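You operate a simulated robot arm through the tools that you are given. There is no shell and no other tool. Be economical: measure what you need, move in short steps, check, and stop when the job is done.

Carry out the task below with a simulated robot arm. There is one attempt and no reset: what you move stays moved.

TASK
Open the window cabinet drawer, put both folded cloths from the window cabinet top away inside and shut the drawer again.

It is judged by the outcome, as a careful person would: the job done as asked, and still so three seconds after it is handed in. It fails if anything else is knocked over, pushed out of place, dropped, spilled or broken.

THE ROBOT
A 7-joint arm with a two-finger parallel gripper, fixed in place. Base frame: the origin is at the foot of the arm, x ahead of it, y to its left, z up. Lengths are in m, angles in degrees, forces in N, time in s.
With the tool pointing down near the work surface it reaches from about 0.3 to 0.7 m from the base axis. Its first joint turns from -66.0 to 66.0 degrees. Payload 1.57 kg.
Tool frame: the origin (TCP) lies between the finger pads and is the grasp point; the fingertips stand 0.03 m ahead of it; z points along the fingers, y is the line along which they close. The gripper opens to 0.11 m. The fingers are 0.024 m wide and 0.012 m thick; the gripper's body (0.048 by 0.112 m) begins 0.078 m behind the TCP.
Orientation is that of the tool frame in the base frame, as a unit quaternion [w, x, y, z]. With the fingers straight down and closing along the base's y, the tool's x points along the base's -x, its y along +y and its z along -z.

THE INTERFACE
- The arm moves only by the tool jog_arm. Its argument "commands" is a list of rows, each a list of 6 numbers: the shift along the tool's x, y, z in cm, then the turn, a rotation vector about the tool's x, y, z in degrees. In form: [[dx, dy, dz, ax, ay, az], ...]. A call has 1 to 12 rows; each row is the pose to reach, as a shift and turn from the pose commanded when the call began, along the tool's axes at that moment. "fingers" is the finger opening in cm, from 0 to 11, set as the call begins (left out, the last holds). A row lasts 0.2 s, in which the tool goes at most 0.05 m and 8.6 degrees; a call with a longer step from one row to the next is refused whole, and so is a gripper value outside its range. A pose out of reach is approached as far as the arm can. The call stops where the force on the tool passes 40 N (or 10 N more than at its start, if that is more) or the arm is blocked; 0.2 s more then pass. The fingers move at their own pace (about 0.108 m/s each) and stop on an object; they squeeze with about 31 N. The grip force told is the motor's: it shows also when the fingers shut on nothing. Time passes only in rows, and 0.2 s behind the last, so rows that repeat a pose let the fingers close. It gives the time, the measured TCP pose, the force on the tool (base axes), the opening and the grip force at its end, in the units of the frame above (readings bear some noise).
- Cameras (640 x 400 px; columns grow to the right, rows downward): "scene" is fixed at [0.1708, -0.3893, 1.4053]; the picture's right is [0.85, -0.53, 0.00], its down [-0.31, -0.49, -0.81] and it looks along [0.43, 0.69, -0.58] (base axes); focal length 374 px, centre (320, 200). "wrist" rides on the gripper at [-0.036, 0, -0.08] in the tool frame; the picture's right is [0.00, -1.00, 0.00], its down [0.97, 0.00, -0.24] and it looks along [0.24, 0.00, 0.97] (tool axes); focal length 218 px, centre (320, 200).
- snapshot(camera): a new picture of that camera. No time passes.
- pixel_to_xyz(camera, pixels): for up to 12 pixels [column, row] of the newest picture of that camera ("zoom" is the newest enlarged one), the place [x, y, z] in the base frame of the surface seen there, good to about 0.002 m, but the place of the scene camera against the robot may be out by one fixed shift of up to 0.025 m in any direction. No time passes.
- enlarge(camera, box): a new picture of the part [left, top, right, bottom] of that camera's present view, enlarged. No time passes.
- hand_in(): hands the job in; it is judged then, once.

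Work in short steps. Measure before you move; look again where a grasp or a placing could have gone wrong, and mend it. You have 80 turns and 46 pictures in all, the two below and enlarged ones among them. Open the gripper and draw the arm clear of the work before you hand the job in, unless the task says otherwise; then end with one line.

The tools are called after "Emit:" by a JSON object that holds its "name" and its "arguments". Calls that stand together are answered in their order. jog_arm: Moves the arm, as the interface text tells. Its arguments: {"type":"object","properties":{"commands":{"type":"array","items":{"type":"array","items":{"type":"number"}}},"fingers":{"type":"number"}},"required":["commands"]} The other tools are called the same way: snapshot (camera) takes a picture; pixel_to_xyz (camera, pixels) gives the place of the surface under pixels of a picture; enlarge (camera, box) takes an enlarged picture of a part of a camera's view; hand_in () hands the job in.

At the start:

```text
clock: 0.0
position: [0.446, -0.0575, 1.1349]
orientation: [0.0, 0.0, 1.0, 0.0]
ft_force: [0.0, 0.7, -0.3]
finger_gap: 0.11
finger_force: 0.0
```

scene: 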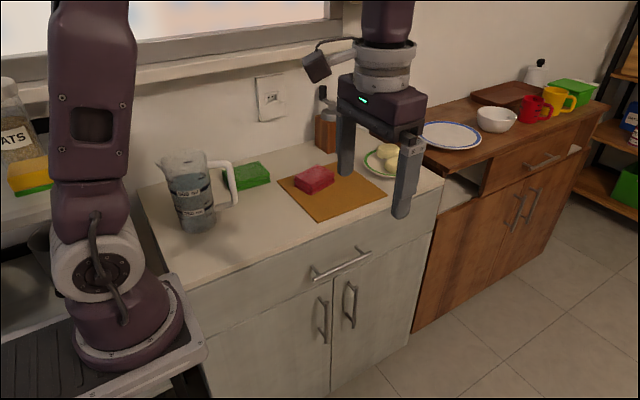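
wrist: 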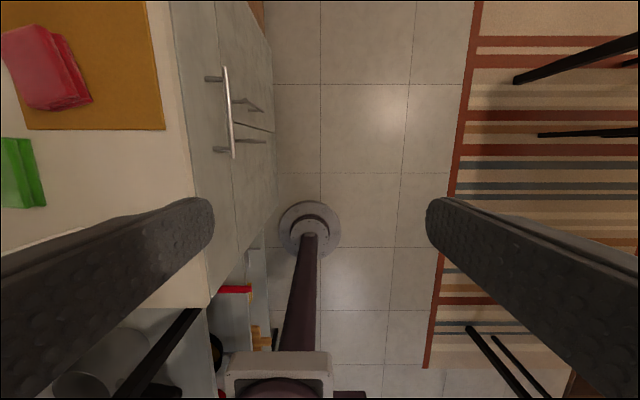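

The red cloth is at about (315,180) and the green one at about (248,176). The drawer handle runs from about (315,275) to (368,252). I'll measure these first.

Emit:
{"name": "pixel_to_xyz", "arguments": {"camera": "scene", "pixels": [[316, 274], [342, 263], [368, 251], [300, 178], [318, 170], [333, 178], [314, 190], [232, 170], [262, 165], [270, 180], [240, 188], [330, 270]]}}

Emit:
{"name": "pixel_to_xyz", "arguments": {"camera": "wrist", "pixels": [[226, 70], [230, 112], [232, 155], [214, 79], [222, 150], [20, 160], [45, 205], [50, 70], [90, 100], [190, 100], [178, 20], [160, 128]]}}

Emit:
{"name": "enlarge", "arguments": {"camera": "scene", "box": [140, 120, 460, 320]}}

```text
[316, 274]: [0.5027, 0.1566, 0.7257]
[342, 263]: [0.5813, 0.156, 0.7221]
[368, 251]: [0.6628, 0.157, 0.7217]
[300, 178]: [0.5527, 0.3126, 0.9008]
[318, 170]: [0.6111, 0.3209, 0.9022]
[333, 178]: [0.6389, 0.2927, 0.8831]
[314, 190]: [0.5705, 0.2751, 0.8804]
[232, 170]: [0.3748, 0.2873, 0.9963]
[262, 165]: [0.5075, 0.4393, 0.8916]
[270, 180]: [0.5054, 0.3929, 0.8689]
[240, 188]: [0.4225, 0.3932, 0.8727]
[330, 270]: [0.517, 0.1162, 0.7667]
```

```text
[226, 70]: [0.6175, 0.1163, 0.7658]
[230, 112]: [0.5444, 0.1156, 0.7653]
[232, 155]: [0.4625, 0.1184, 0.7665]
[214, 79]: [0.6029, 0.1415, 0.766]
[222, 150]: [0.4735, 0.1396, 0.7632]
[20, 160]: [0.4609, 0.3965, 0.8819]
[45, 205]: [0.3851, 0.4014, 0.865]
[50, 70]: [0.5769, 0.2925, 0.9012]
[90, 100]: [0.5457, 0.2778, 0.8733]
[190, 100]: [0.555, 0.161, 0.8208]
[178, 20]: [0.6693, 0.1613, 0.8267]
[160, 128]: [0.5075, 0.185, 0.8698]
```

```text
2.00 times, centred on (300, 220) of scene
```

zoom: 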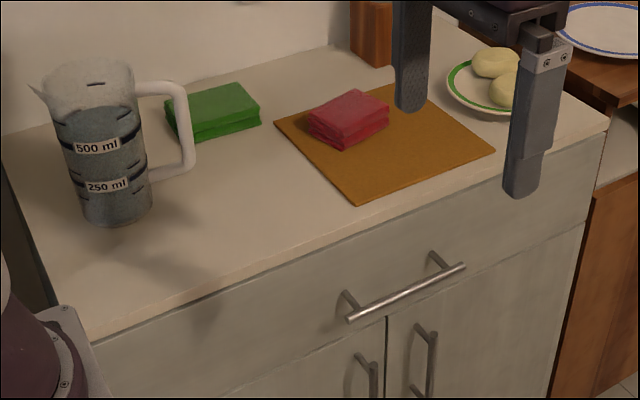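

Handle bar: y≈0.116, z≈0.766, x from 0.46 to 0.62, with the drawer face at y≈0.16. I'll go to a pose in front of it, tilted 45°, with a narrow opening.

Emit:
{"name": "jog_arm", "arguments": {"commands": [[-1.17, 1.14, 3.59, -5.6, 0, 0], [-2.35, 2.29, 7.17, -11.25, 0, 0], [-3.52, 3.43, 10.76, -16.9, 0, 0], [-4.7, 4.57, 14.35, -22.5, 0, 0], [-5.87, 5.72, 17.94, -28.1, 0, 0], [-7.05, 6.86, 21.5, -33.75, 0, 0], [-8.22, 8.0, 25.1, -39.4, 0, 0], [-9.4, 9.15, 28.7, -45, 0, 0]], "fingers": 3.5}}

Emit:
{"name": "snapshot", "arguments": {"camera": "wrist"}}

```text
clock: 1.8
position: [0.5367, 0.0319, 0.8473]
orientation: [0.0, 0.0, 0.924, 0.383]
ft_force: [-0.1, 0.5, -0.1]
finger_gap: 0.0349
finger_force: 0.1
```

```text
42 pictures are left
```

wrist: 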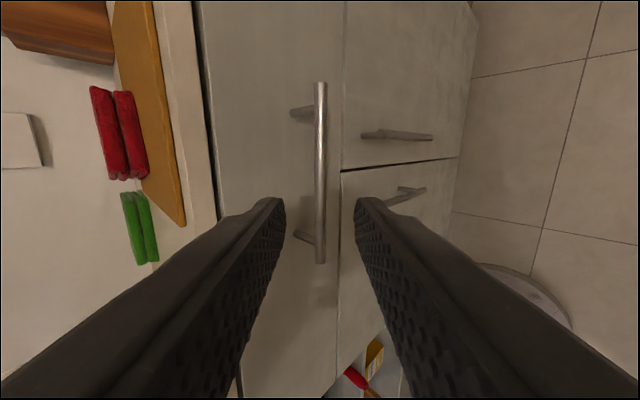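

The bar is at column 320, centred between the fingers. I'll recheck its geometry before going in.

Emit:
{"name": "pixel_to_xyz", "arguments": {"camera": "wrist", "pixels": [[321, 90], [320, 170], [320, 255], [280, 100], [214, 150], [208, 150], [338, 150], [270, 150], [190, 100], [200, 100]]}}

```text
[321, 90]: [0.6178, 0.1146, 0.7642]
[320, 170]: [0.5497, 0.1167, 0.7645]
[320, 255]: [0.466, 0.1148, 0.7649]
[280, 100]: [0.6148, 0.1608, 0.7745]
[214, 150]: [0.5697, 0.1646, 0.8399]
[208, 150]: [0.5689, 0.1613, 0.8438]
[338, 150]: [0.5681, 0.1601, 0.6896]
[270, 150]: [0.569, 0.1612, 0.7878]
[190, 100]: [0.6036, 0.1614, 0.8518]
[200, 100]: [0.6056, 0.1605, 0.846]
```

Advancing 10.3 cm along the fingers, then closing.

Emit:
{"name": "jog_arm", "arguments": {"commands": [[0, 0, 4, 0, 0, 0], [0, 0, 7, 0, 0, 0], [0, 0, 9, 0, 0, 0], [0, 0, 10.3, 0, 0, 0], [0, 0, 10.3, 0, 0, 0]]}}

Emit:
{"name": "jog_arm", "arguments": {"commands": [[0, 0, 0, 0, 0, 0], [0, 0, 0, 0, 0, 0], [0, 0, 0, 0, 0, 0]], "fingers": 0}}

```text
clock: 3.0
position: [0.5373, 0.1086, 0.775]
orientation: [0.0, 0.0, 0.924, 0.383]
ft_force: [0.4, -0.4, 0.8]
finger_gap: 0.0351
finger_force: 0.0
```

```text
clock: 3.8
position: [0.538, 0.1059, 0.774]
orientation: [0.0, 0.0, 0.924, 0.381]
ft_force: [-1.3, -7.0, -25.8]
finger_gap: 0.0115
finger_force: 29.0
```

The bar is gripped (gap 11.5 mm). Now I'll pull along base −y, easing the command down about 2 mm to relieve the vertical load.

Emit:
{"name": "jog_arm", "arguments": {"commands": [[0, -0.15, 0.15, 0, 0, 0], [0, -0.86, -0.56, 0, 0, 0], [0, -1.92, -1.62, 0, 0, 0], [0, -2.98, -2.68, 0, 0, 0], [0, -4.04, -3.74, 0, 0, 0], [0, -5.1, -4.8, 0, 0, 0]]}}

```text
clock: 5.2
position: [0.5378, 0.0357, 0.7736]
orientation: [-0.001, -0.001, 0.924, 0.383]
ft_force: [-22.1, -1.5, 10.8]
finger_gap: 0.0115
finger_force: 29.2
```

The drawer moves with the pull; continuing.

Emit:
{"name": "jog_arm", "arguments": {"commands": [[0, -1.06, -1.06, 0, 0, 0], [0, -2.12, -2.12, 0, 0, 0], [0, -3.18, -3.18, 0, 0, 0], [0, -4.24, -4.24, 0, 0, 0], [0, -5.3, -5.3, 0, 0, 0], [0, -6.36, -6.36, 0, 0, 0], [0, -7.42, -7.42, 0, 0, 0], [0, -8.48, -8.48, 0, 0, 0]]}}

Emit:
{"name": "snapshot", "arguments": {"camera": "scene"}}

```text
clock: 7.0
position: [0.5377, -0.0829, 0.7743]
orientation: [0.0, -0.002, 0.924, 0.383]
ft_force: [-23.2, -1.2, 20.4]
finger_gap: 0.0118
finger_force: 29.0
```

```text
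41 pictures are left
```

scene: 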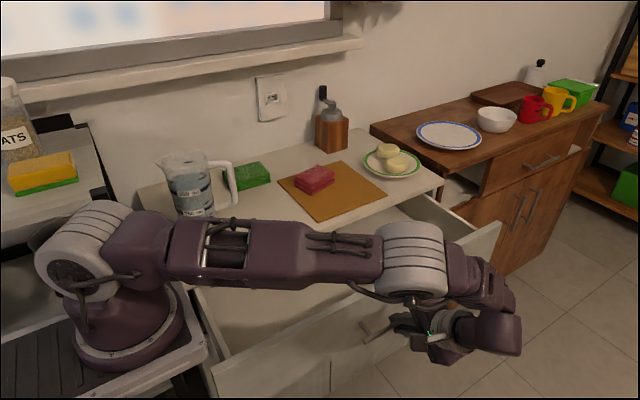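

The drawer is about 19 cm out. I'll release the bar and back away.

Emit:
{"name": "jog_arm", "arguments": {"commands": [[0, 0, 0, 0, 0, 0], [0, 0, 0, 0, 0, 0]], "fingers": 3.5}}

Emit:
{"name": "jog_arm", "arguments": {"commands": [[0, 0, -2, 0, 0, 0], [0, 0, -5, 0, 0, 0], [0, 0, -9, 0, 0, 0], [0, 0, -13, 0, 0, 0], [0, 3, -16, 0, 0, 0], [0, 6, -19, 0, 0, 0], [0, 9, -22, 0, 0, 0]]}}

```text
clock: 7.6
position: [0.5415, -0.0829, 0.7739]
orientation: [0.001, 0.0, 0.924, 0.383]
ft_force: [-0.3, -0.4, -0.1]
finger_gap: 0.0351
finger_force: 0.0
```

```text
clock: 9.2
position: [0.5364, -0.1736, 0.9925]
orientation: [0.0, 0.0, 0.924, 0.383]
ft_force: [1.0, 1.4, -0.9]
finger_gap: 0.035
finger_force: 0.1
```

Straightening the tool and moving above the drawer to look.

Emit:
{"name": "jog_arm", "arguments": {"commands": [[0, 3.54, 1.24, 5.6, 0, 0], [0, 7.07, 2.48, 11.25, 0, 0], [0, 10.6, 3.7, 16.9, 0, 0], [0, 14.15, 4.95, 22.5, 0, 0], [0, 17.7, 6.2, 28.1, 0, 0], [0, 21.2, 7.4, 33.75, 0, 0], [0, 24.8, 8.66, 39.4, 0, 0], [0, 28.3, 9.9, 45, 0, 0], [0, 28.3, 9.9, 45, 0, 0]], "fingers": 11}}

Emit:
{"name": "snapshot", "arguments": {"camera": "wrist"}}

Emit:
{"name": "snapshot", "arguments": {"camera": "scene"}}

```text
clock: 11.2
position: [0.539, 0.0991, 1.1233]
orientation: [0.0, -0.001, 1.0, -0.001]
ft_force: [0.0, 0.4, 0.4]
finger_gap: 0.11
finger_force: 0.2
```

```text
40 pictures are left
```

wrist: 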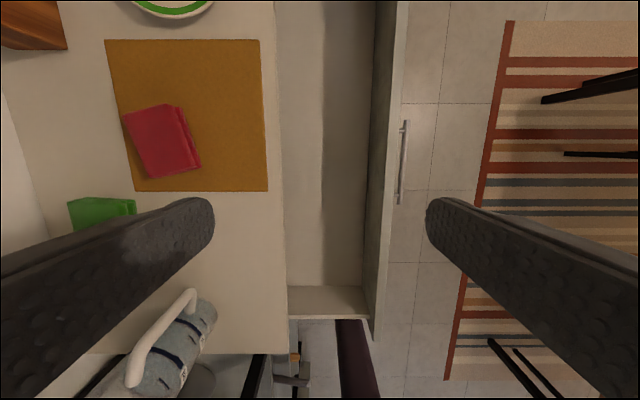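

```text
39 pictures are left
```

scene: 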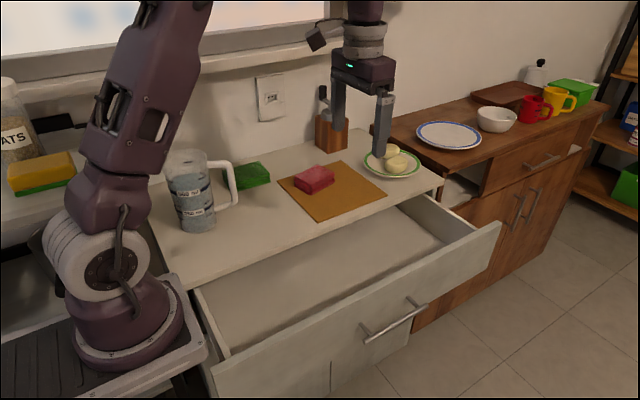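

Emit:
{"name": "pixel_to_xyz", "arguments": {"camera": "wrist", "pixels": [[123, 114], [145, 177], [188, 170], [165, 106], [182, 108], [200, 165], [160, 140], [340, 200], [300, 200], [375, 150], [365, 230], [279, 200]]}}

Emit:
{"name": "pixel_to_xyz", "arguments": {"camera": "wrist", "pixels": [[70, 202], [100, 198], [134, 200], [136, 212], [78, 228], [110, 215], [404, 120], [310, 300], [340, 100], [255, 190], [255, 100], [270, 120]]}}

Emit:
{"name": "enlarge", "arguments": {"camera": "wrist", "box": [40, 80, 240, 240]}}

```text
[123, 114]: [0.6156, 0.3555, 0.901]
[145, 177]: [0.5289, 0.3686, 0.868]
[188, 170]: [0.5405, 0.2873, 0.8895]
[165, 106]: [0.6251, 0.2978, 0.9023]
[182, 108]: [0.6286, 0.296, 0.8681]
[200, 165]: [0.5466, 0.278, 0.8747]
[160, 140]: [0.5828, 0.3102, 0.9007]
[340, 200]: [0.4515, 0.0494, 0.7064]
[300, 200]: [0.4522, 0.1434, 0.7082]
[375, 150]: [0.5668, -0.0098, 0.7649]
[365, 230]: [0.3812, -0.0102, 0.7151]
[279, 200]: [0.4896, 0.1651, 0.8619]
```

```text
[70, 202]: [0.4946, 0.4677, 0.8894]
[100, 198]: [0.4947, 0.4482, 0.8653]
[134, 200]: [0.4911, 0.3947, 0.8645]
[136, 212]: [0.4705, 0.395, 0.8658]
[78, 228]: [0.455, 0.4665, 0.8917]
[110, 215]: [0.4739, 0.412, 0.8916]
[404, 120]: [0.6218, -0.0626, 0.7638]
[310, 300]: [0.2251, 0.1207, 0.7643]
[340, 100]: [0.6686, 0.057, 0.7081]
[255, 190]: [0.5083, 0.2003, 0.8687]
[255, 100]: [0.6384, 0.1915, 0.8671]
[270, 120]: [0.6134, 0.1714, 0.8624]
```

```text
2.50 times, centred on (140, 160) of wrist
```

zoom: 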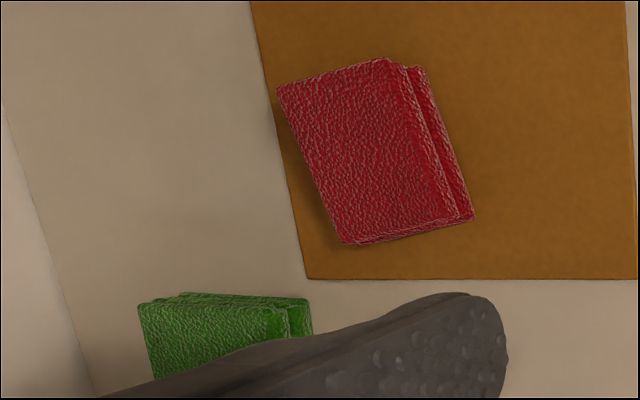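

Emit:
{"name": "pixel_to_xyz", "arguments": {"camera": "zoom", "pixels": [[283, 92], [346, 237], [440, 215], [382, 64], [455, 212], [466, 215], [422, 72], [360, 150], [145, 308], [270, 312], [310, 305], [345, 262]]}}

```text
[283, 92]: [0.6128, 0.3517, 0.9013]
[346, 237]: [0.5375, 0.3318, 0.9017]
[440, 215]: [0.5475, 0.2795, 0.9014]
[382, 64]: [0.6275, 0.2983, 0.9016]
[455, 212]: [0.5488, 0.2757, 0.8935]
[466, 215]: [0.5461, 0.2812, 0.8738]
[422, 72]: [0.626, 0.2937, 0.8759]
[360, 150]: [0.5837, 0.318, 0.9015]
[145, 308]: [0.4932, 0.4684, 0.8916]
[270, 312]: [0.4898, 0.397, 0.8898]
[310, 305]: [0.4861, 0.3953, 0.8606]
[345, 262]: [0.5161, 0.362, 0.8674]
```

Red cloth: centre about (0.581, 0.316), top z 0.901, turned about 15°, short side about 5.6 cm. I'll move above it and turn the tool.

Emit:
{"name": "jog_arm", "arguments": {"commands": [[-0.7, 3.6, 1, 0, 0, -2.5], [-1.4, 7.2, 2, 0, 0, -5], [-2.1, 10.8, 4, 0, 0, -7.5], [-2.8, 14.4, 6, 0, 0, -10], [-3.5, 18, 8, 0, 0, -12.5], [-4.2, 21.6, 10, 0, 0, -15], [-4.2, 21.6, 10, 0, 0, -15]], "fingers": 9}}

Emit:
{"name": "snapshot", "arguments": {"camera": "wrist"}}

```text
clock: 12.8
position: [0.5796, 0.3122, 1.0216]
orientation: [0.0, -0.13, 0.991, 0.0]
ft_force: [0.6, 0.4, 1.0]
finger_gap: 0.09
finger_force: 0.0
```

```text
37 pictures are left
```

wrist: 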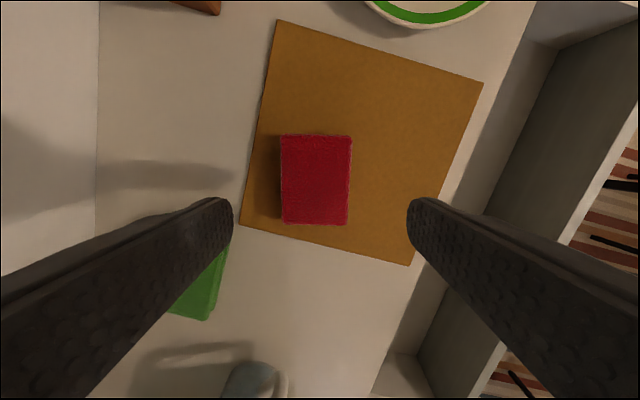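

Emit:
{"name": "pixel_to_xyz", "arguments": {"camera": "wrist", "pixels": [[284, 138], [349, 139], [346, 222], [284, 221], [205, 316], [175, 312], [222, 255], [217, 300], [320, 240]]}}

```text
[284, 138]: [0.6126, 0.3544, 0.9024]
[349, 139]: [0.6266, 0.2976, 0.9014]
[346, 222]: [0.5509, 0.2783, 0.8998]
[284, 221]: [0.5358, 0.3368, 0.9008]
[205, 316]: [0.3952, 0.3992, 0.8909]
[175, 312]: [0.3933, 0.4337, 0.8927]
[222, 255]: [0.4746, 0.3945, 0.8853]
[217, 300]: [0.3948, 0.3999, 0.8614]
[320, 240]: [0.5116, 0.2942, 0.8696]
```

Centred within 5 mm. I'll descend with a small correction, then grip.

Emit:
{"name": "jog_arm", "arguments": {"commands": [[-0.3, 0.4, 3, 0, 0, 0], [-0.3, 0.4, 6, 0, 0, 0], [-0.3, 0.4, 9, 0, 0, 0], [-0.3, 0.4, 11, 0, 0, 0], [-0.3, 0.4, 11.8, 0, 0, 0], [-0.3, 0.4, 11.8, 0, 0, 0]]}}

Emit:
{"name": "jog_arm", "arguments": {"commands": [[0, 0, 0, 0, 0, 0], [0, 0, 0, 0, 0, 0], [0, 0, 0, 0, 0, 0]], "fingers": 0}}

```text
clock: 14.2
position: [0.5827, 0.3143, 0.9063]
orientation: [-0.001, -0.13, 0.992, 0.0]
ft_force: [0.3, -0.3, 0.2]
finger_gap: 0.0899
finger_force: 0.0
```

```text
clock: 15.0
position: [0.5817, 0.3147, 0.9044]
orientation: [0.0, -0.13, 0.991, 0.0]
ft_force: [0.0, 0.0, -0.6]
finger_gap: 0.0645
finger_force: 30.6
```

The red cloth is gripped at 6.45 cm. Lifting straight up.

Emit:
{"name": "jog_arm", "arguments": {"commands": [[0, 0, -1.5, 0, 0, 0], [0, 0, -4, 0, 0, 0], [0, 0, -8, 0, 0, 0], [0, 0, -12, 0, 0, 0], [0, 0, -15, 0, 0, 0]]}}

Emit:
{"name": "snapshot", "arguments": {"camera": "scene"}}

```text
clock: 16.2
position: [0.5773, 0.3145, 1.0405]
orientation: [-0.009, -0.136, 0.991, -0.01]
ft_force: [0.4, -0.9, 0.1]
finger_gap: 0.064
finger_force: 31.3
out of reach, approached as far as the arm can: row 5
```

```text
36 pictures are left
```

scene: 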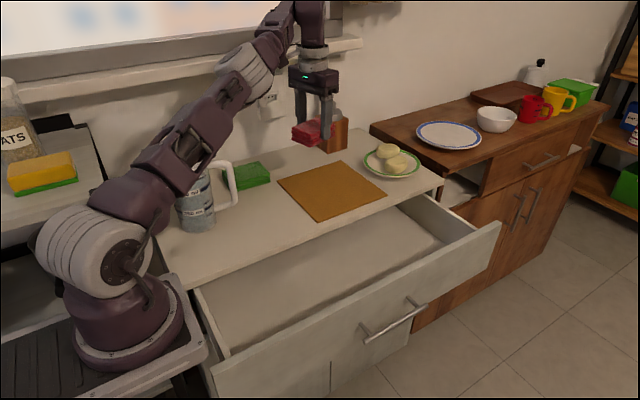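

The cloth is held. Moving over the open drawer and squaring the tool.

Emit:
{"name": "jog_arm", "arguments": {"commands": [[0.66, -3.45, 2, 0, 0, 2.1], [1.32, -6.9, 3, 0, 0, 4.3], [1.98, -10.3, 4, 0, 0, 6.4], [2.63, -13.8, 4.5, 0, 0, 8.6], [3.29, -17.2, 5, 0, 0, 10.7], [3.95, -20.7, 5.4, 0, 0, 12.9], [4.61, -24.1, 5.4, 0, 0, 15], [4.61, -24.1, 5.4, 0, 0, 15]]}}

Emit:
{"name": "snapshot", "arguments": {"camera": "wrist"}}

```text
clock: 18.0
position: [0.6005, 0.0698, 1.0007]
orientation: [0.0, 0.0, 1.0, 0.0]
ft_force: [-0.4, 0.2, -0.4]
finger_gap: 0.0642
finger_force: 30.7
```

```text
35 pictures are left
```

wrist: 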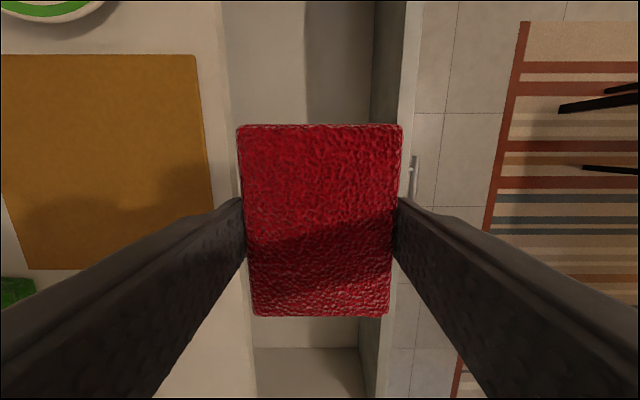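

Positioned over the drawer. Lowering to just above its floor (z≈0.707).

Emit:
{"name": "jog_arm", "arguments": {"commands": [[0, 0, 4, 0, 0, 0], [0, 0, 8, 0, 0, 0], [0, 0, 12, 0, 0, 0], [0, 0, 16, 0, 0, 0], [0, 0, 20, 0, 0, 0], [0, 0, 23, 0, 0, 0], [0, 0, 24.5, 0, 0, 0], [0, 0, 25.3, 0, 0, 0], [0, 0, 25.3, 0, 0, 0]]}}

```text
clock: 20.0
position: [0.6028, 0.0695, 0.7465]
orientation: [0.001, 0.0, 1.0, 0.0]
ft_force: [-0.3, -0.9, -0.8]
finger_gap: 0.0637
finger_force: 31.6
```

Lowered without contact and the cloth is about 2 mm above the floor. I'll open to 8.5 cm and rise.

Emit:
{"name": "jog_arm", "arguments": {"commands": [[0, 0, 0.1, 0, 0, 0], [0, 0, 0.1, 0, 0, 0], [0, 0, 0.1, 0, 0, 0]], "fingers": 8.5}}

Emit:
{"name": "jog_arm", "arguments": {"commands": [[0, 0, -2, 0, 0, 0], [0, 0, -6, 0, 0, 0], [0, 0, -10, 0, 0, 0], [0, 0, -14, 0, 0, 0], [0, 0, -18, 0, 0, 0], [0, 0, -22, 0, 0, 0], [0, 0, -26, 0, 0, 0], [0, 0, -30, 0, 0, 0]]}}

Emit:
{"name": "snapshot", "arguments": {"camera": "wrist"}}

```text
clock: 20.8
position: [0.6024, 0.0693, 0.7468]
orientation: [0.0, 0.0, 1.0, 0.0]
ft_force: [0.4, 0.0, 0.7]
finger_gap: 0.085
finger_force: 0.0
```

```text
clock: 22.6
position: [0.5991, 0.0702, 1.0503]
orientation: [0.0, 0.0, 1.0, 0.001]
ft_force: [-0.4, 0.3, -0.9]
finger_gap: 0.0851
finger_force: 0.1
```

```text
34 pictures are left
```

wrist: 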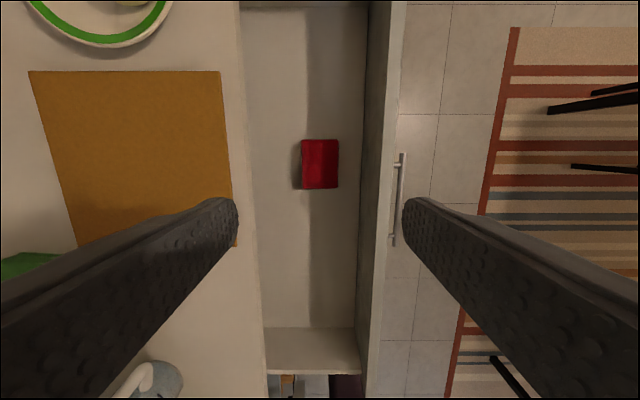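

The red cloth lies flat in the drawer. Moving to a viewing pose nearer the green cloth.

Emit:
{"name": "jog_arm", "arguments": {"commands": [[1.5, 3, -0.7, 0, 0, 0], [3, 6, -1.4, 0, 0, 0], [4.5, 9, -2.1, 0, 0, 0], [6, 12, -2.8, 0, 0, 0], [7.5, 15, -3.5, 0, 0, 0], [9, 18, -4, 0, 0, 0], [10, 20, -4, 0, 0, 0], [10, 20, -4, 0, 0, 0]], "fingers": 9}}

Emit:
{"name": "snapshot", "arguments": {"camera": "wrist"}}

Emit:
{"name": "snapshot", "arguments": {"camera": "scene"}}

```text
clock: 24.4
position: [0.5024, 0.2736, 1.0872]
orientation: [0.0, 0.0, 1.0, 0.0]
ft_force: [0.4, -1.0, -0.6]
finger_gap: 0.0898
finger_force: 0.1
```

```text
33 pictures are left
```

wrist: 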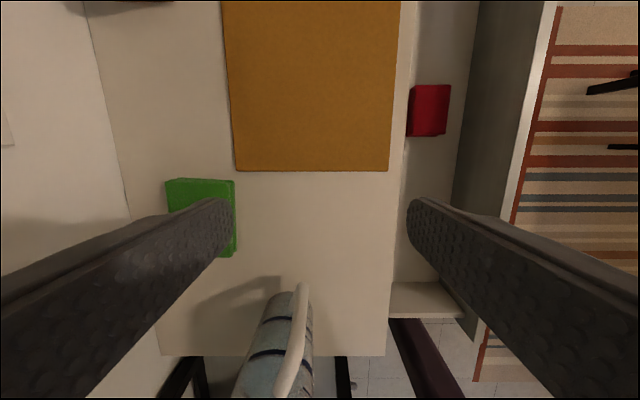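

```text
32 pictures are left
```

scene: 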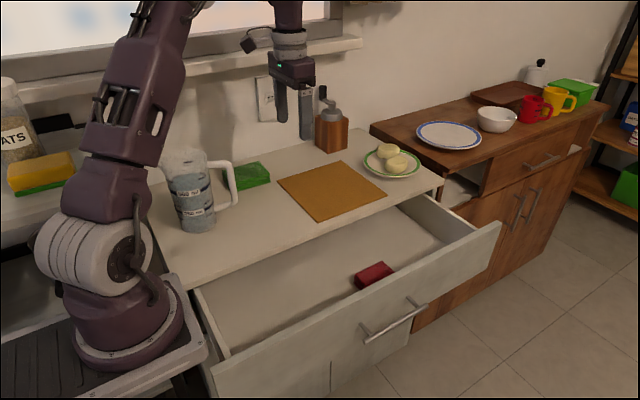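

Emit:
{"name": "pixel_to_xyz", "arguments": {"camera": "wrist", "pixels": [[304, 288], [300, 310], [288, 370], [275, 300], [255, 350], [308, 340], [122, 205], [60, 190], [130, 180], [168, 184], [233, 183], [236, 248]]}}

Emit:
{"name": "pixel_to_xyz", "arguments": {"camera": "scene", "pixels": [[235, 180], [225, 162], [237, 200], [185, 152], [195, 228], [232, 163], [250, 120], [300, 140], [262, 50], [250, 80], [265, 170]]}}

```text
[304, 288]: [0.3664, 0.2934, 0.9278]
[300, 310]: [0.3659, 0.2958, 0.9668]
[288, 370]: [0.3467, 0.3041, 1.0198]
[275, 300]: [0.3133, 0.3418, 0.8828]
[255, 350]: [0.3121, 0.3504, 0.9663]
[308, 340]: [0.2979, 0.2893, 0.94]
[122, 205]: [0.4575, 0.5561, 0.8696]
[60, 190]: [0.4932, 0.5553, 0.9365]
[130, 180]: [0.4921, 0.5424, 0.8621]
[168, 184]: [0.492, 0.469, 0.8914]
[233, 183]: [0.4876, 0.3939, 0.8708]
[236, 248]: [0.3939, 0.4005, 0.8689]
```

```text
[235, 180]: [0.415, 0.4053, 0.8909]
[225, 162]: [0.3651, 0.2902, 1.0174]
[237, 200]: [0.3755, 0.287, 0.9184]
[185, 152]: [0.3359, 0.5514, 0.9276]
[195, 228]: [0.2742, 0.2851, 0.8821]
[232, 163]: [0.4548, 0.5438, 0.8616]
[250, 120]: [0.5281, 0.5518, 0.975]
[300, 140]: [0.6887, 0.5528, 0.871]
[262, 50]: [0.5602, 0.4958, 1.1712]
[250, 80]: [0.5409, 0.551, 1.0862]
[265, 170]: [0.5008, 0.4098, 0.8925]
```

The wall is at y≈0.553, and a window sill juts out at z≈1.15–1.2. I'll measure the sill edge and the wrist's thickness before reaching to the green cloth at y=0.433.

Emit:
{"name": "enlarge", "arguments": {"camera": "scene", "box": [160, 0, 360, 125]}}

Emit:
{"name": "pixel_to_xyz", "arguments": {"camera": "scene", "pixels": [[220, 56], [220, 60], [220, 66], [220, 70], [235, 50], [235, 64], [345, 40], [345, 47], [285, 80], [300, 70], [290, 45], [285, 12]]}}

```text
3.20 times, centred on (260, 62) of scene
```

zoom: 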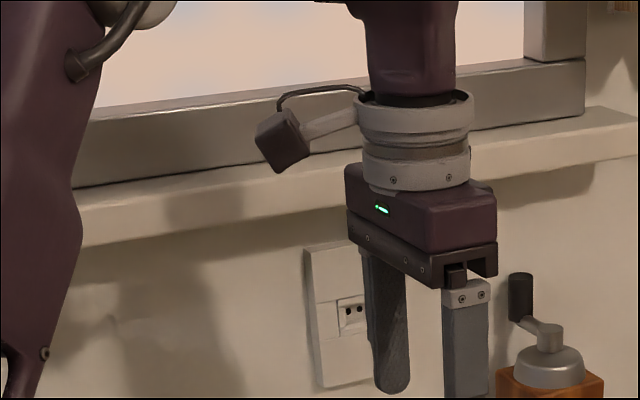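

```text
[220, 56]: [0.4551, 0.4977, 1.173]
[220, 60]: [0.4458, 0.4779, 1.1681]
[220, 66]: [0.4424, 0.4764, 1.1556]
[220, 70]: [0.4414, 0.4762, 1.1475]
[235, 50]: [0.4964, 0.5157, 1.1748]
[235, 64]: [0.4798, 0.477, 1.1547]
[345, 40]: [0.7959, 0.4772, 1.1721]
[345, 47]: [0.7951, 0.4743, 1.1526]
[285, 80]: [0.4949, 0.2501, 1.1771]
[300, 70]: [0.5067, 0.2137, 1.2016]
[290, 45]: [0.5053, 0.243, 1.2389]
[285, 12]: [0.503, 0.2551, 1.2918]
```

The sill's front edge is at y≈0.48, z 1.14–1.17, and the green cloth spans x 0.394–0.492, y 0.397–0.468, top 0.891. I'll lean the tool 6° away from the sill, and first go low at y≈0.36.

Emit:
{"name": "jog_arm", "arguments": {"commands": [[1.4, 2.2, 2.7, -1.5, 0, 0], [2.8, 4.5, 5.5, -3, 0, 0], [4.2, 6.7, 8.2, -4.5, 0, 0], [5.6, 9, 11, -6, 0, 0], [5.6, 9, 11, -6, 0, 0]], "fingers": 9.5}}

Emit:
{"name": "snapshot", "arguments": {"camera": "scene"}}

Emit:
{"name": "snapshot", "arguments": {"camera": "wrist"}}

```text
clock: 25.6
position: [0.4412, 0.3625, 0.9747]
orientation: [0.002, 0.0, 0.999, 0.053]
ft_force: [-0.4, 0.2, -0.3]
finger_gap: 0.0948
finger_force: 0.0
```

```text
30 pictures are left
```

scene: 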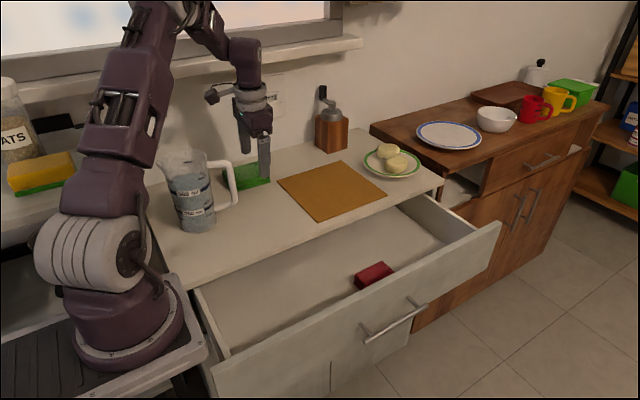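

```text
29 pictures are left
```

wrist: 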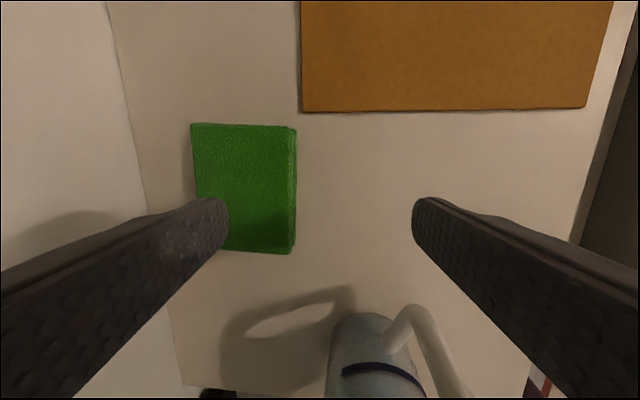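

Emit:
{"name": "pixel_to_xyz", "arguments": {"camera": "scene", "pixels": [[245, 45], [245, 70], [258, 60], [250, 92], [222, 40]]}}

Emit:
{"name": "pixel_to_xyz", "arguments": {"camera": "wrist", "pixels": [[194, 127], [288, 130], [288, 250], [296, 130], [295, 245], [235, 246], [240, 190], [200, 180], [289, 190]]}}

```text
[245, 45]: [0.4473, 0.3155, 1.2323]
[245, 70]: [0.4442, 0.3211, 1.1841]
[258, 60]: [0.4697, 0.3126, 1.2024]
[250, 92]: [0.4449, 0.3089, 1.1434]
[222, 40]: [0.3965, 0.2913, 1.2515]
```

```text
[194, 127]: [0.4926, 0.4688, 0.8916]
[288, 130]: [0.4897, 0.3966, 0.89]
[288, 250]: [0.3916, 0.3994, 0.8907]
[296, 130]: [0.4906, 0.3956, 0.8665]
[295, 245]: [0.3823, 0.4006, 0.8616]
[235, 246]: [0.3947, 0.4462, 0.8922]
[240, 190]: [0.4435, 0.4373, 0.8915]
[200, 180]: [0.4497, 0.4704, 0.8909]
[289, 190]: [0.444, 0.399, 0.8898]
```

The wrist column clears the sill by about 3 cm at the grasp pose. Moving over the green cloth's centre (0.443, 0.434), then down.

Emit:
{"name": "jog_arm", "arguments": {"commands": [[-0.2, 3.5, 0.37, 0, 0, 0], [-0.2, 6.9, 0.73, 0, 0, 0], [-0.2, 6.9, 0.73, 0, 0, 0]]}}

Emit:
{"name": "snapshot", "arguments": {"camera": "wrist"}}

```text
clock: 26.4
position: [0.4446, 0.4319, 0.9747]
orientation: [0.0, 0.001, 0.999, 0.053]
ft_force: [-0.9, 0.1, -0.1]
finger_gap: 0.0951
finger_force: 0.0
```

```text
28 pictures are left
```

wrist: 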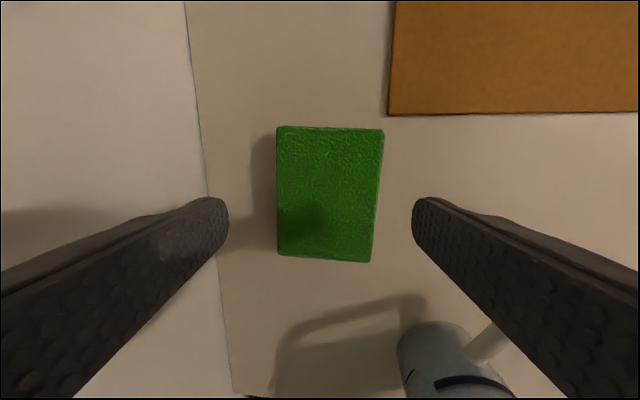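

Centred. Descending vertically to TCP z≈0.904.

Emit:
{"name": "jog_arm", "arguments": {"commands": [[0, -0.31, 3, 0, 0, 0], [0, -0.58, 5.5, 0, 0, 0], [0, -0.74, 7.0, 0, 0, 0], [0, -0.74, 7.0, 0, 0, 0]]}}

Emit:
{"name": "jog_arm", "arguments": {"commands": [[0, 0, 0, 0, 0, 0], [0, 0, 0, 0, 0, 0], [0, 0, 0, 0, 0, 0]], "fingers": 0}}

```text
clock: 27.4
position: [0.4467, 0.43, 0.9036]
orientation: [0.0, 0.0, 0.999, 0.052]
ft_force: [0.1, -0.6, 0.7]
finger_gap: 0.0946
finger_force: 0.0
```

```text
clock: 28.2
position: [0.4464, 0.4301, 0.9038]
orientation: [0.0, 0.0, 0.999, 0.052]
ft_force: [-0.9, -0.5, 0.4]
finger_gap: 0.0811
finger_force: 31.0
```

Gripped (gap 8.1 cm). I'll lift, shift in +x away from the pitcher handle, then back toward −y.

Emit:
{"name": "jog_arm", "arguments": {"commands": [[0, 0.21, -1.99, 0, 0, 0], [0, 0.52, -4.97, 0, 0, 0], [-3, -1.31, -6.67, 0, 0, 0], [-6, -4.19, -7.98, 2, 0, 0], [-7.5, -8.06, -9.39, 4, 0, 0], [-7.5, -11.94, -10.81, 6, 0, 0], [-7.5, -11.94, -10.81, 6, 0, 0]]}}

Emit:
{"name": "snapshot", "arguments": {"camera": "scene"}}

Emit:
{"name": "snapshot", "arguments": {"camera": "wrist"}}

```text
clock: 29.8
position: [0.5221, 0.303, 1.0009]
orientation: [0.0, 0.0, 1.0, 0.001]
ft_force: [-0.2, -0.5, -1.2]
finger_gap: 0.0806
finger_force: 30.8
```

```text
27 pictures are left
```

scene: 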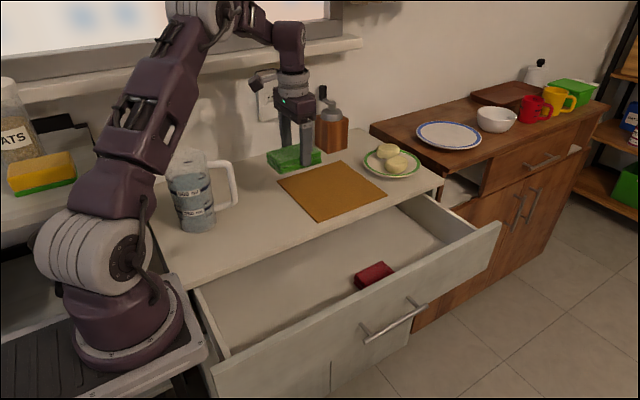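

```text
26 pictures are left
```

wrist: 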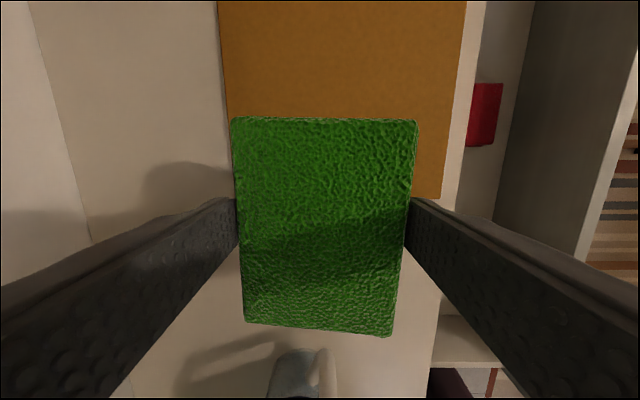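

The cloth is held level. Moving over the drawer to about (0.45, 0.075).

Emit:
{"name": "jog_arm", "arguments": {"commands": [[0.5, -4, 0, 0, 0, 0], [1.5, -8, 0, 0, 0, 0], [3, -12, 0, 0, 0, 0], [4.5, -16, 0, 0, 0, 0], [6, -20, 0, 0, 0, 0], [7.2, -22.8, 0, 0, 0, 0], [7.2, -22.8, 0, 0, 0, 0]]}}

Emit:
{"name": "snapshot", "arguments": {"camera": "wrist"}}

```text
clock: 31.4
position: [0.4459, 0.0702, 1.0031]
orientation: [0.0, -0.001, 1.0, 0.0]
ft_force: [-0.6, -0.2, -0.4]
finger_gap: 0.0806
finger_force: 31.5
```

```text
25 pictures are left
```

wrist: 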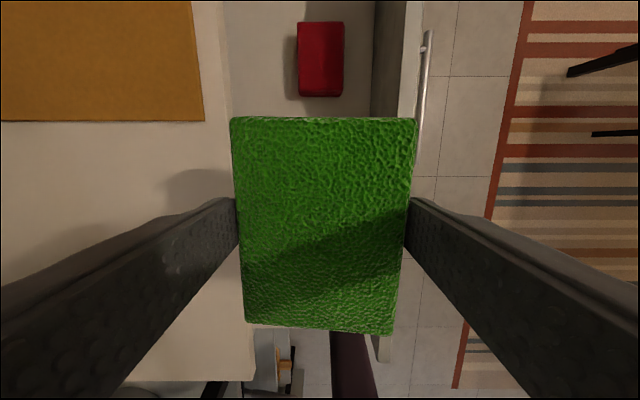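

Lowering into the drawer with a 0.5 cm +y centring shift.

Emit:
{"name": "jog_arm", "arguments": {"commands": [[0, 0.5, 4, 0, 0, 0], [0, 0.5, 8, 0, 0, 0], [0, 0.5, 12, 0, 0, 0], [0, 0.5, 16, 0, 0, 0], [0, 0.5, 20, 0, 0, 0], [0, 0.5, 23, 0, 0, 0], [0, 0.5, 24.5, 0, 0, 0], [0, 0.5, 25.2, 0, 0, 0], [0, 0.5, 25.2, 0, 0, 0]]}}

```text
clock: 33.4
position: [0.4485, 0.0765, 0.7497]
orientation: [0.001, 0.001, 1.0, 0.0]
ft_force: [3.8, -1.8, 12.2]
finger_gap: 0.0802
finger_force: 31.1
```

Contact force of 12 N: the cloth is resting on the drawer floor. Releasing and rising.

Emit:
{"name": "jog_arm", "arguments": {"commands": [[0, 0, 0, 0, 0, 0], [0, 0, 0, 0, 0, 0], [0, 0, 0, 0, 0, 0]], "fingers": 9.6}}

Emit:
{"name": "jog_arm", "arguments": {"commands": [[0, 0, -2, 0, 0, 0], [0, 0, -6, 0, 0, 0], [0, 0, -10, 0, 0, 0], [0, 0, -14, 0, 0, 0], [0, 0, -18, 0, 0, 0], [0, 0, -22, 0, 0, 0], [0, 0, -26, 0, 0, 0], [0, 0, -30, 0, 0, 0]]}}

Emit:
{"name": "snapshot", "arguments": {"camera": "wrist"}}

Emit:
{"name": "snapshot", "arguments": {"camera": "scene"}}

```text
clock: 34.2
position: [0.4468, 0.077, 0.7501]
orientation: [0.0, 0.0, 1.0, -0.001]
ft_force: [-0.2, 0.4, 0.4]
finger_gap: 0.0959
finger_force: 0.2
```

```text
clock: 36.0
position: [0.4495, 0.0773, 1.0503]
orientation: [0.0, 0.0, 1.0, -0.001]
ft_force: [0.4, -0.7, -0.3]
finger_gap: 0.096
finger_force: 0.1
```

```text
24 pictures are left
```

wrist: 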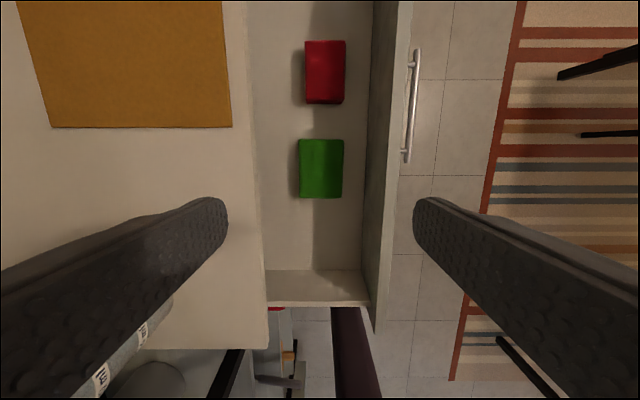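

```text
23 pictures are left
```

scene: 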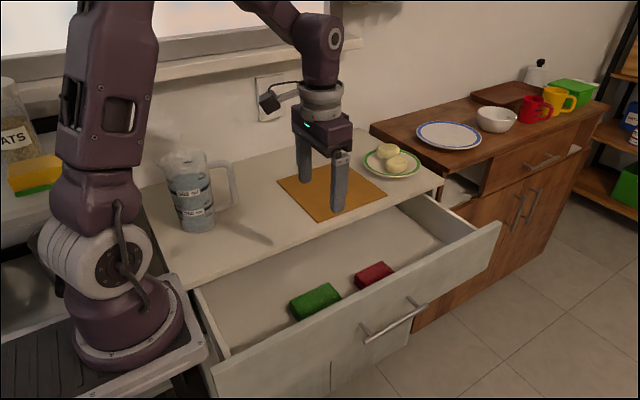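

Both cloths lie flat in the drawer, below its rim. Now I'll go back to the front of the handle, tilted 45°, with a narrow opening.

Emit:
{"name": "jog_arm", "arguments": {"commands": [[-1.1, -3.15, 0.6, -5.6, 0, 0], [-2.2, -6.3, 1.25, -11.25, 0, 0], [-3.3, -9.45, 1.9, -16.9, 0, 0], [-4.4, -12.6, 2.5, -22.5, 0, 0], [-5.5, -15.75, 3.1, -28.1, 0, 0], [-6.6, -18.9, 3.75, -33.75, 0, 0], [-7.7, -22, 4.4, -39.4, 0, 0], [-8.8, -25.2, 5, -45, 0, 0], [-8.8, -25.2, 5, -45, 0, 0]], "fingers": 3.5}}

Emit:
{"name": "snapshot", "arguments": {"camera": "wrist"}}

```text
clock: 38.0
position: [0.5393, -0.1758, 0.9999]
orientation: [0.001, 0.0, 0.923, 0.384]
ft_force: [0.4, 0.2, 1.2]
finger_gap: 0.035
finger_force: 0.0
```

```text
22 pictures are left
```

wrist: 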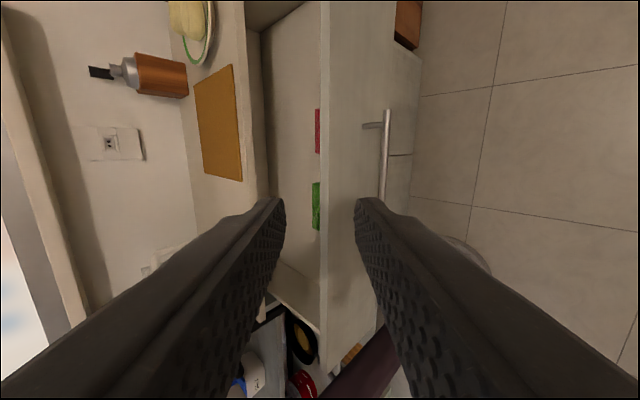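

Emit:
{"name": "jog_arm", "arguments": {"commands": [[0, -3.2, 3.2, 0, 0, 0], [0, -6.4, 6.4, 0, 0, 0], [0, -9.5, 9.5, 0, 0, 0], [0, -9.5, 9.5, 0, 0, 0]]}}

Emit:
{"name": "snapshot", "arguments": {"camera": "wrist"}}

Emit:
{"name": "pixel_to_xyz", "arguments": {"camera": "wrist", "pixels": [[320, 120], [320, 150], [320, 180], [318, 150], [322, 150]]}}

```text
clock: 39.0
position: [0.5371, -0.1717, 0.8655]
orientation: [-0.001, 0.0, 0.924, 0.383]
ft_force: [0.0, 0.1, 0.1]
finger_gap: 0.035
finger_force: 0.1
```

```text
21 pictures are left
```

wrist: 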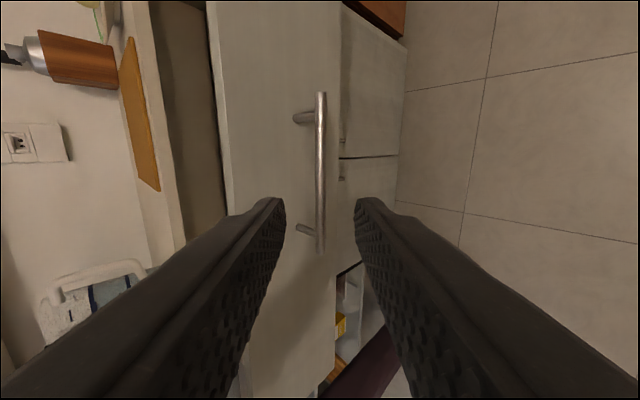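

```text
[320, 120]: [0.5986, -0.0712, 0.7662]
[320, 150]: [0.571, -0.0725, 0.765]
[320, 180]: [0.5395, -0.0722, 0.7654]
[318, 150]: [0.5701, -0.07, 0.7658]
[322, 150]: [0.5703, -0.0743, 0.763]
```

The bar is centred at column 320 (y≈−0.071, z≈0.764). Advancing 12.5 cm and gripping it.

Emit:
{"name": "jog_arm", "arguments": {"commands": [[0, 0, 4, 0, 0, 0], [0, 0, 8, 0, 0, 0], [0, 0, 11, 0, 0, 0], [0, 0, 12.5, 0, 0, 0], [0, 0, 12.5, 0, 0, 0]]}}

Emit:
{"name": "jog_arm", "arguments": {"commands": [[0, 0, 0, 0, 0, 0], [0, 0, 0, 0, 0, 0], [0, 0, 0, 0, 0, 0]], "fingers": 0}}

```text
clock: 40.2
position: [0.5395, -0.0859, 0.7771]
orientation: [0.0, 0.0, 0.924, 0.383]
ft_force: [-0.4, -0.1, -0.6]
finger_gap: 0.0351
finger_force: 0.1
```

```text
clock: 41.0
position: [0.5394, -0.0871, 0.7768]
orientation: [-0.001, 0.0, 0.924, 0.383]
ft_force: [0.4, 0.9, -6.0]
finger_gap: 0.0119
finger_force: 29.2
```

Gripped. Pushing the drawer in along +y, 17 cm first.

Emit:
{"name": "jog_arm", "arguments": {"commands": [[0, 1.06, 1.06, 0, 0, 0], [0, 2.3, 2.3, 0, 0, 0], [0, 3.6, 3.6, 0, 0, 0], [0, 4.9, 4.9, 0, 0, 0], [0, 6.2, 6.2, 0, 0, 0], [0, 7.5, 7.5, 0, 0, 0], [0, 8.8, 8.8, 0, 0, 0], [0, 10.1, 10.1, 0, 0, 0], [0, 11.3, 11.3, 0, 0, 0], [0, 12.0, 12.0, 0, 0, 0]]}}

```text
clock: 43.2
position: [0.5374, 0.0846, 0.7754]
orientation: [0.0, 0.0, 0.924, 0.383]
ft_force: [19.2, 0.6, 25.3]
finger_gap: 0.0118
finger_force: 29.1
```

About 1.7 cm remains. Pushing until it stops.

Emit:
{"name": "jog_arm", "arguments": {"commands": [[0, 0.3, 0.4, 0, 0, 0], [0, 0.6, 0.75, 0, 0, 0], [0, 0.9, 1.05, 0, 0, 0], [0, 1.1, 1.25, 0, 0, 0], [0, 1.3, 1.45, 0, 0, 0], [0, 1.5, 1.65, 0, 0, 0]]}}

Emit:
{"name": "snapshot", "arguments": {"camera": "scene"}}

```text
clock: 44.6
position: [0.5378, 0.1053, 0.7744]
orientation: [0.0, 0.0, 0.924, 0.382]
ft_force: [4.7, -8.9, 30.2]
finger_gap: 0.0119
finger_force: 29.5
```

```text
20 pictures are left
```

scene: 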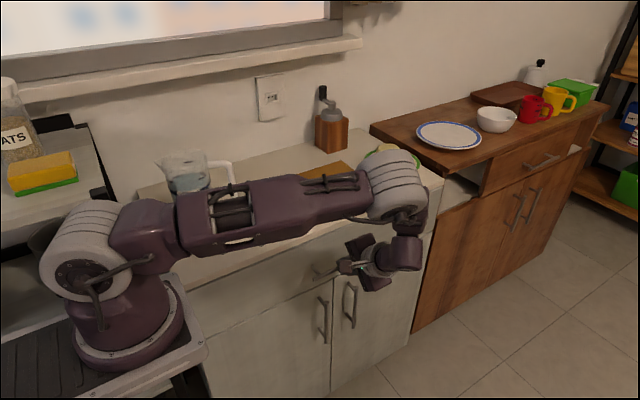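

The drawer looks shut (−9 N reaction along y). Releasing and backing off.

Emit:
{"name": "jog_arm", "arguments": {"commands": [[0, 0, 0, 0, 0, 0], [0, 0, 0, 0, 0, 0]], "fingers": 3.5}}

Emit:
{"name": "jog_arm", "arguments": {"commands": [[0, 0, -2, 0, 0, 0], [0, 0, -5, 0, 0, 0], [0, 0, -9, 0, 0, 0], [0, 0, -13, 0, 0, 0], [0, 0, -13, 0, 0, 0]]}}

Emit:
{"name": "snapshot", "arguments": {"camera": "wrist"}}

Emit:
{"name": "pixel_to_xyz", "arguments": {"camera": "wrist", "pixels": [[320, 150], [270, 150], [270, 100], [250, 180]]}}

```text
clock: 45.2
position: [0.5363, 0.1059, 0.7731]
orientation: [-0.001, 0.001, 0.924, 0.383]
ft_force: [-0.2, 0.5, -1.0]
finger_gap: 0.0352
finger_force: 0.0
```

```text
clock: 46.4
position: [0.5372, 0.0146, 0.8685]
orientation: [0.0, 0.0, 0.924, 0.383]
ft_force: [-0.1, 0.1, 0.2]
finger_gap: 0.035
finger_force: 0.1
```

```text
19 pictures are left
```

wrist: 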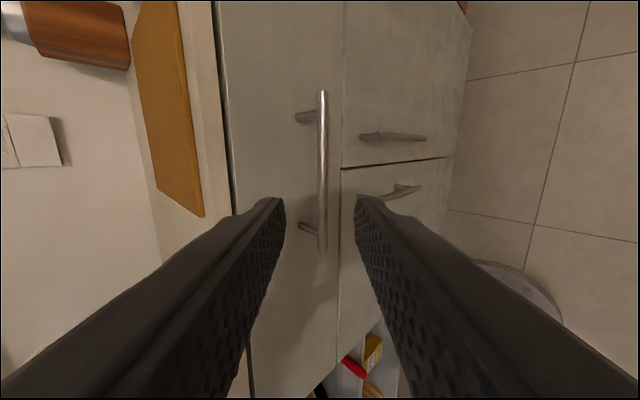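

```text
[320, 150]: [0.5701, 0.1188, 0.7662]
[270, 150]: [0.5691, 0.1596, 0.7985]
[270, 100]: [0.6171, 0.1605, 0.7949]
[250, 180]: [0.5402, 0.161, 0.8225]
```

The drawer face is back at y≈0.160, so it is fully shut. Raising the arm clear and opening the gripper.

Emit:
{"name": "jog_arm", "arguments": {"commands": [[1.1, 1.6, -3, 5.6, 0, 0], [2.2, 3.3, -5.9, 11.25, 0, 0], [3.4, 4.9, -8.9, 16.9, 0, 0], [4.5, 6.5, -11.8, 22.5, 0, 0], [5.6, 8.2, -14.8, 28.1, 0, 0], [6.7, 9.8, -17.8, 33.75, 0, 0], [7.9, 11.5, -20.7, 39.4, 0, 0], [9, 13.1, -23.7, 45, 0, 0], [9, 13.1, -23.7, 45, 0, 0]], "fingers": 11}}

Emit:
{"name": "snapshot", "arguments": {"camera": "scene"}}

```text
clock: 48.4
position: [0.4481, -0.061, 1.1269]
orientation: [0.0, 0.0, 1.0, -0.001]
ft_force: [0.2, -0.9, 0.0]
finger_gap: 0.1098
finger_force: 0.1
```

```text
18 pictures are left
```

scene: 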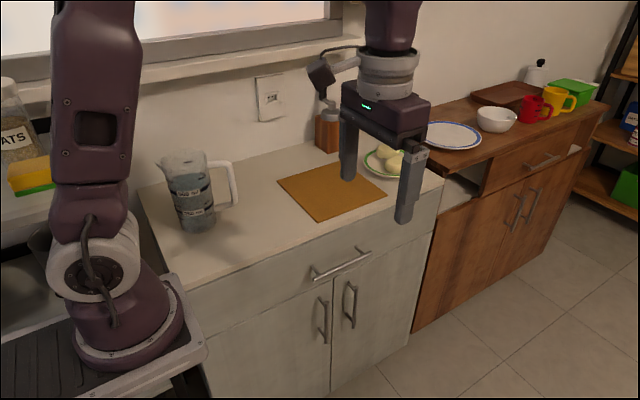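

The drawer is shut, the other objects are where they were, and the arm is clear. Handing in.

Emit:
{"name": "hand_in", "arguments": {}}

```text
The job is handed in.
```

Both folded cloths, red and green, are inside the window cabinet drawer, the drawer is fully shut, and nothing else was moved.
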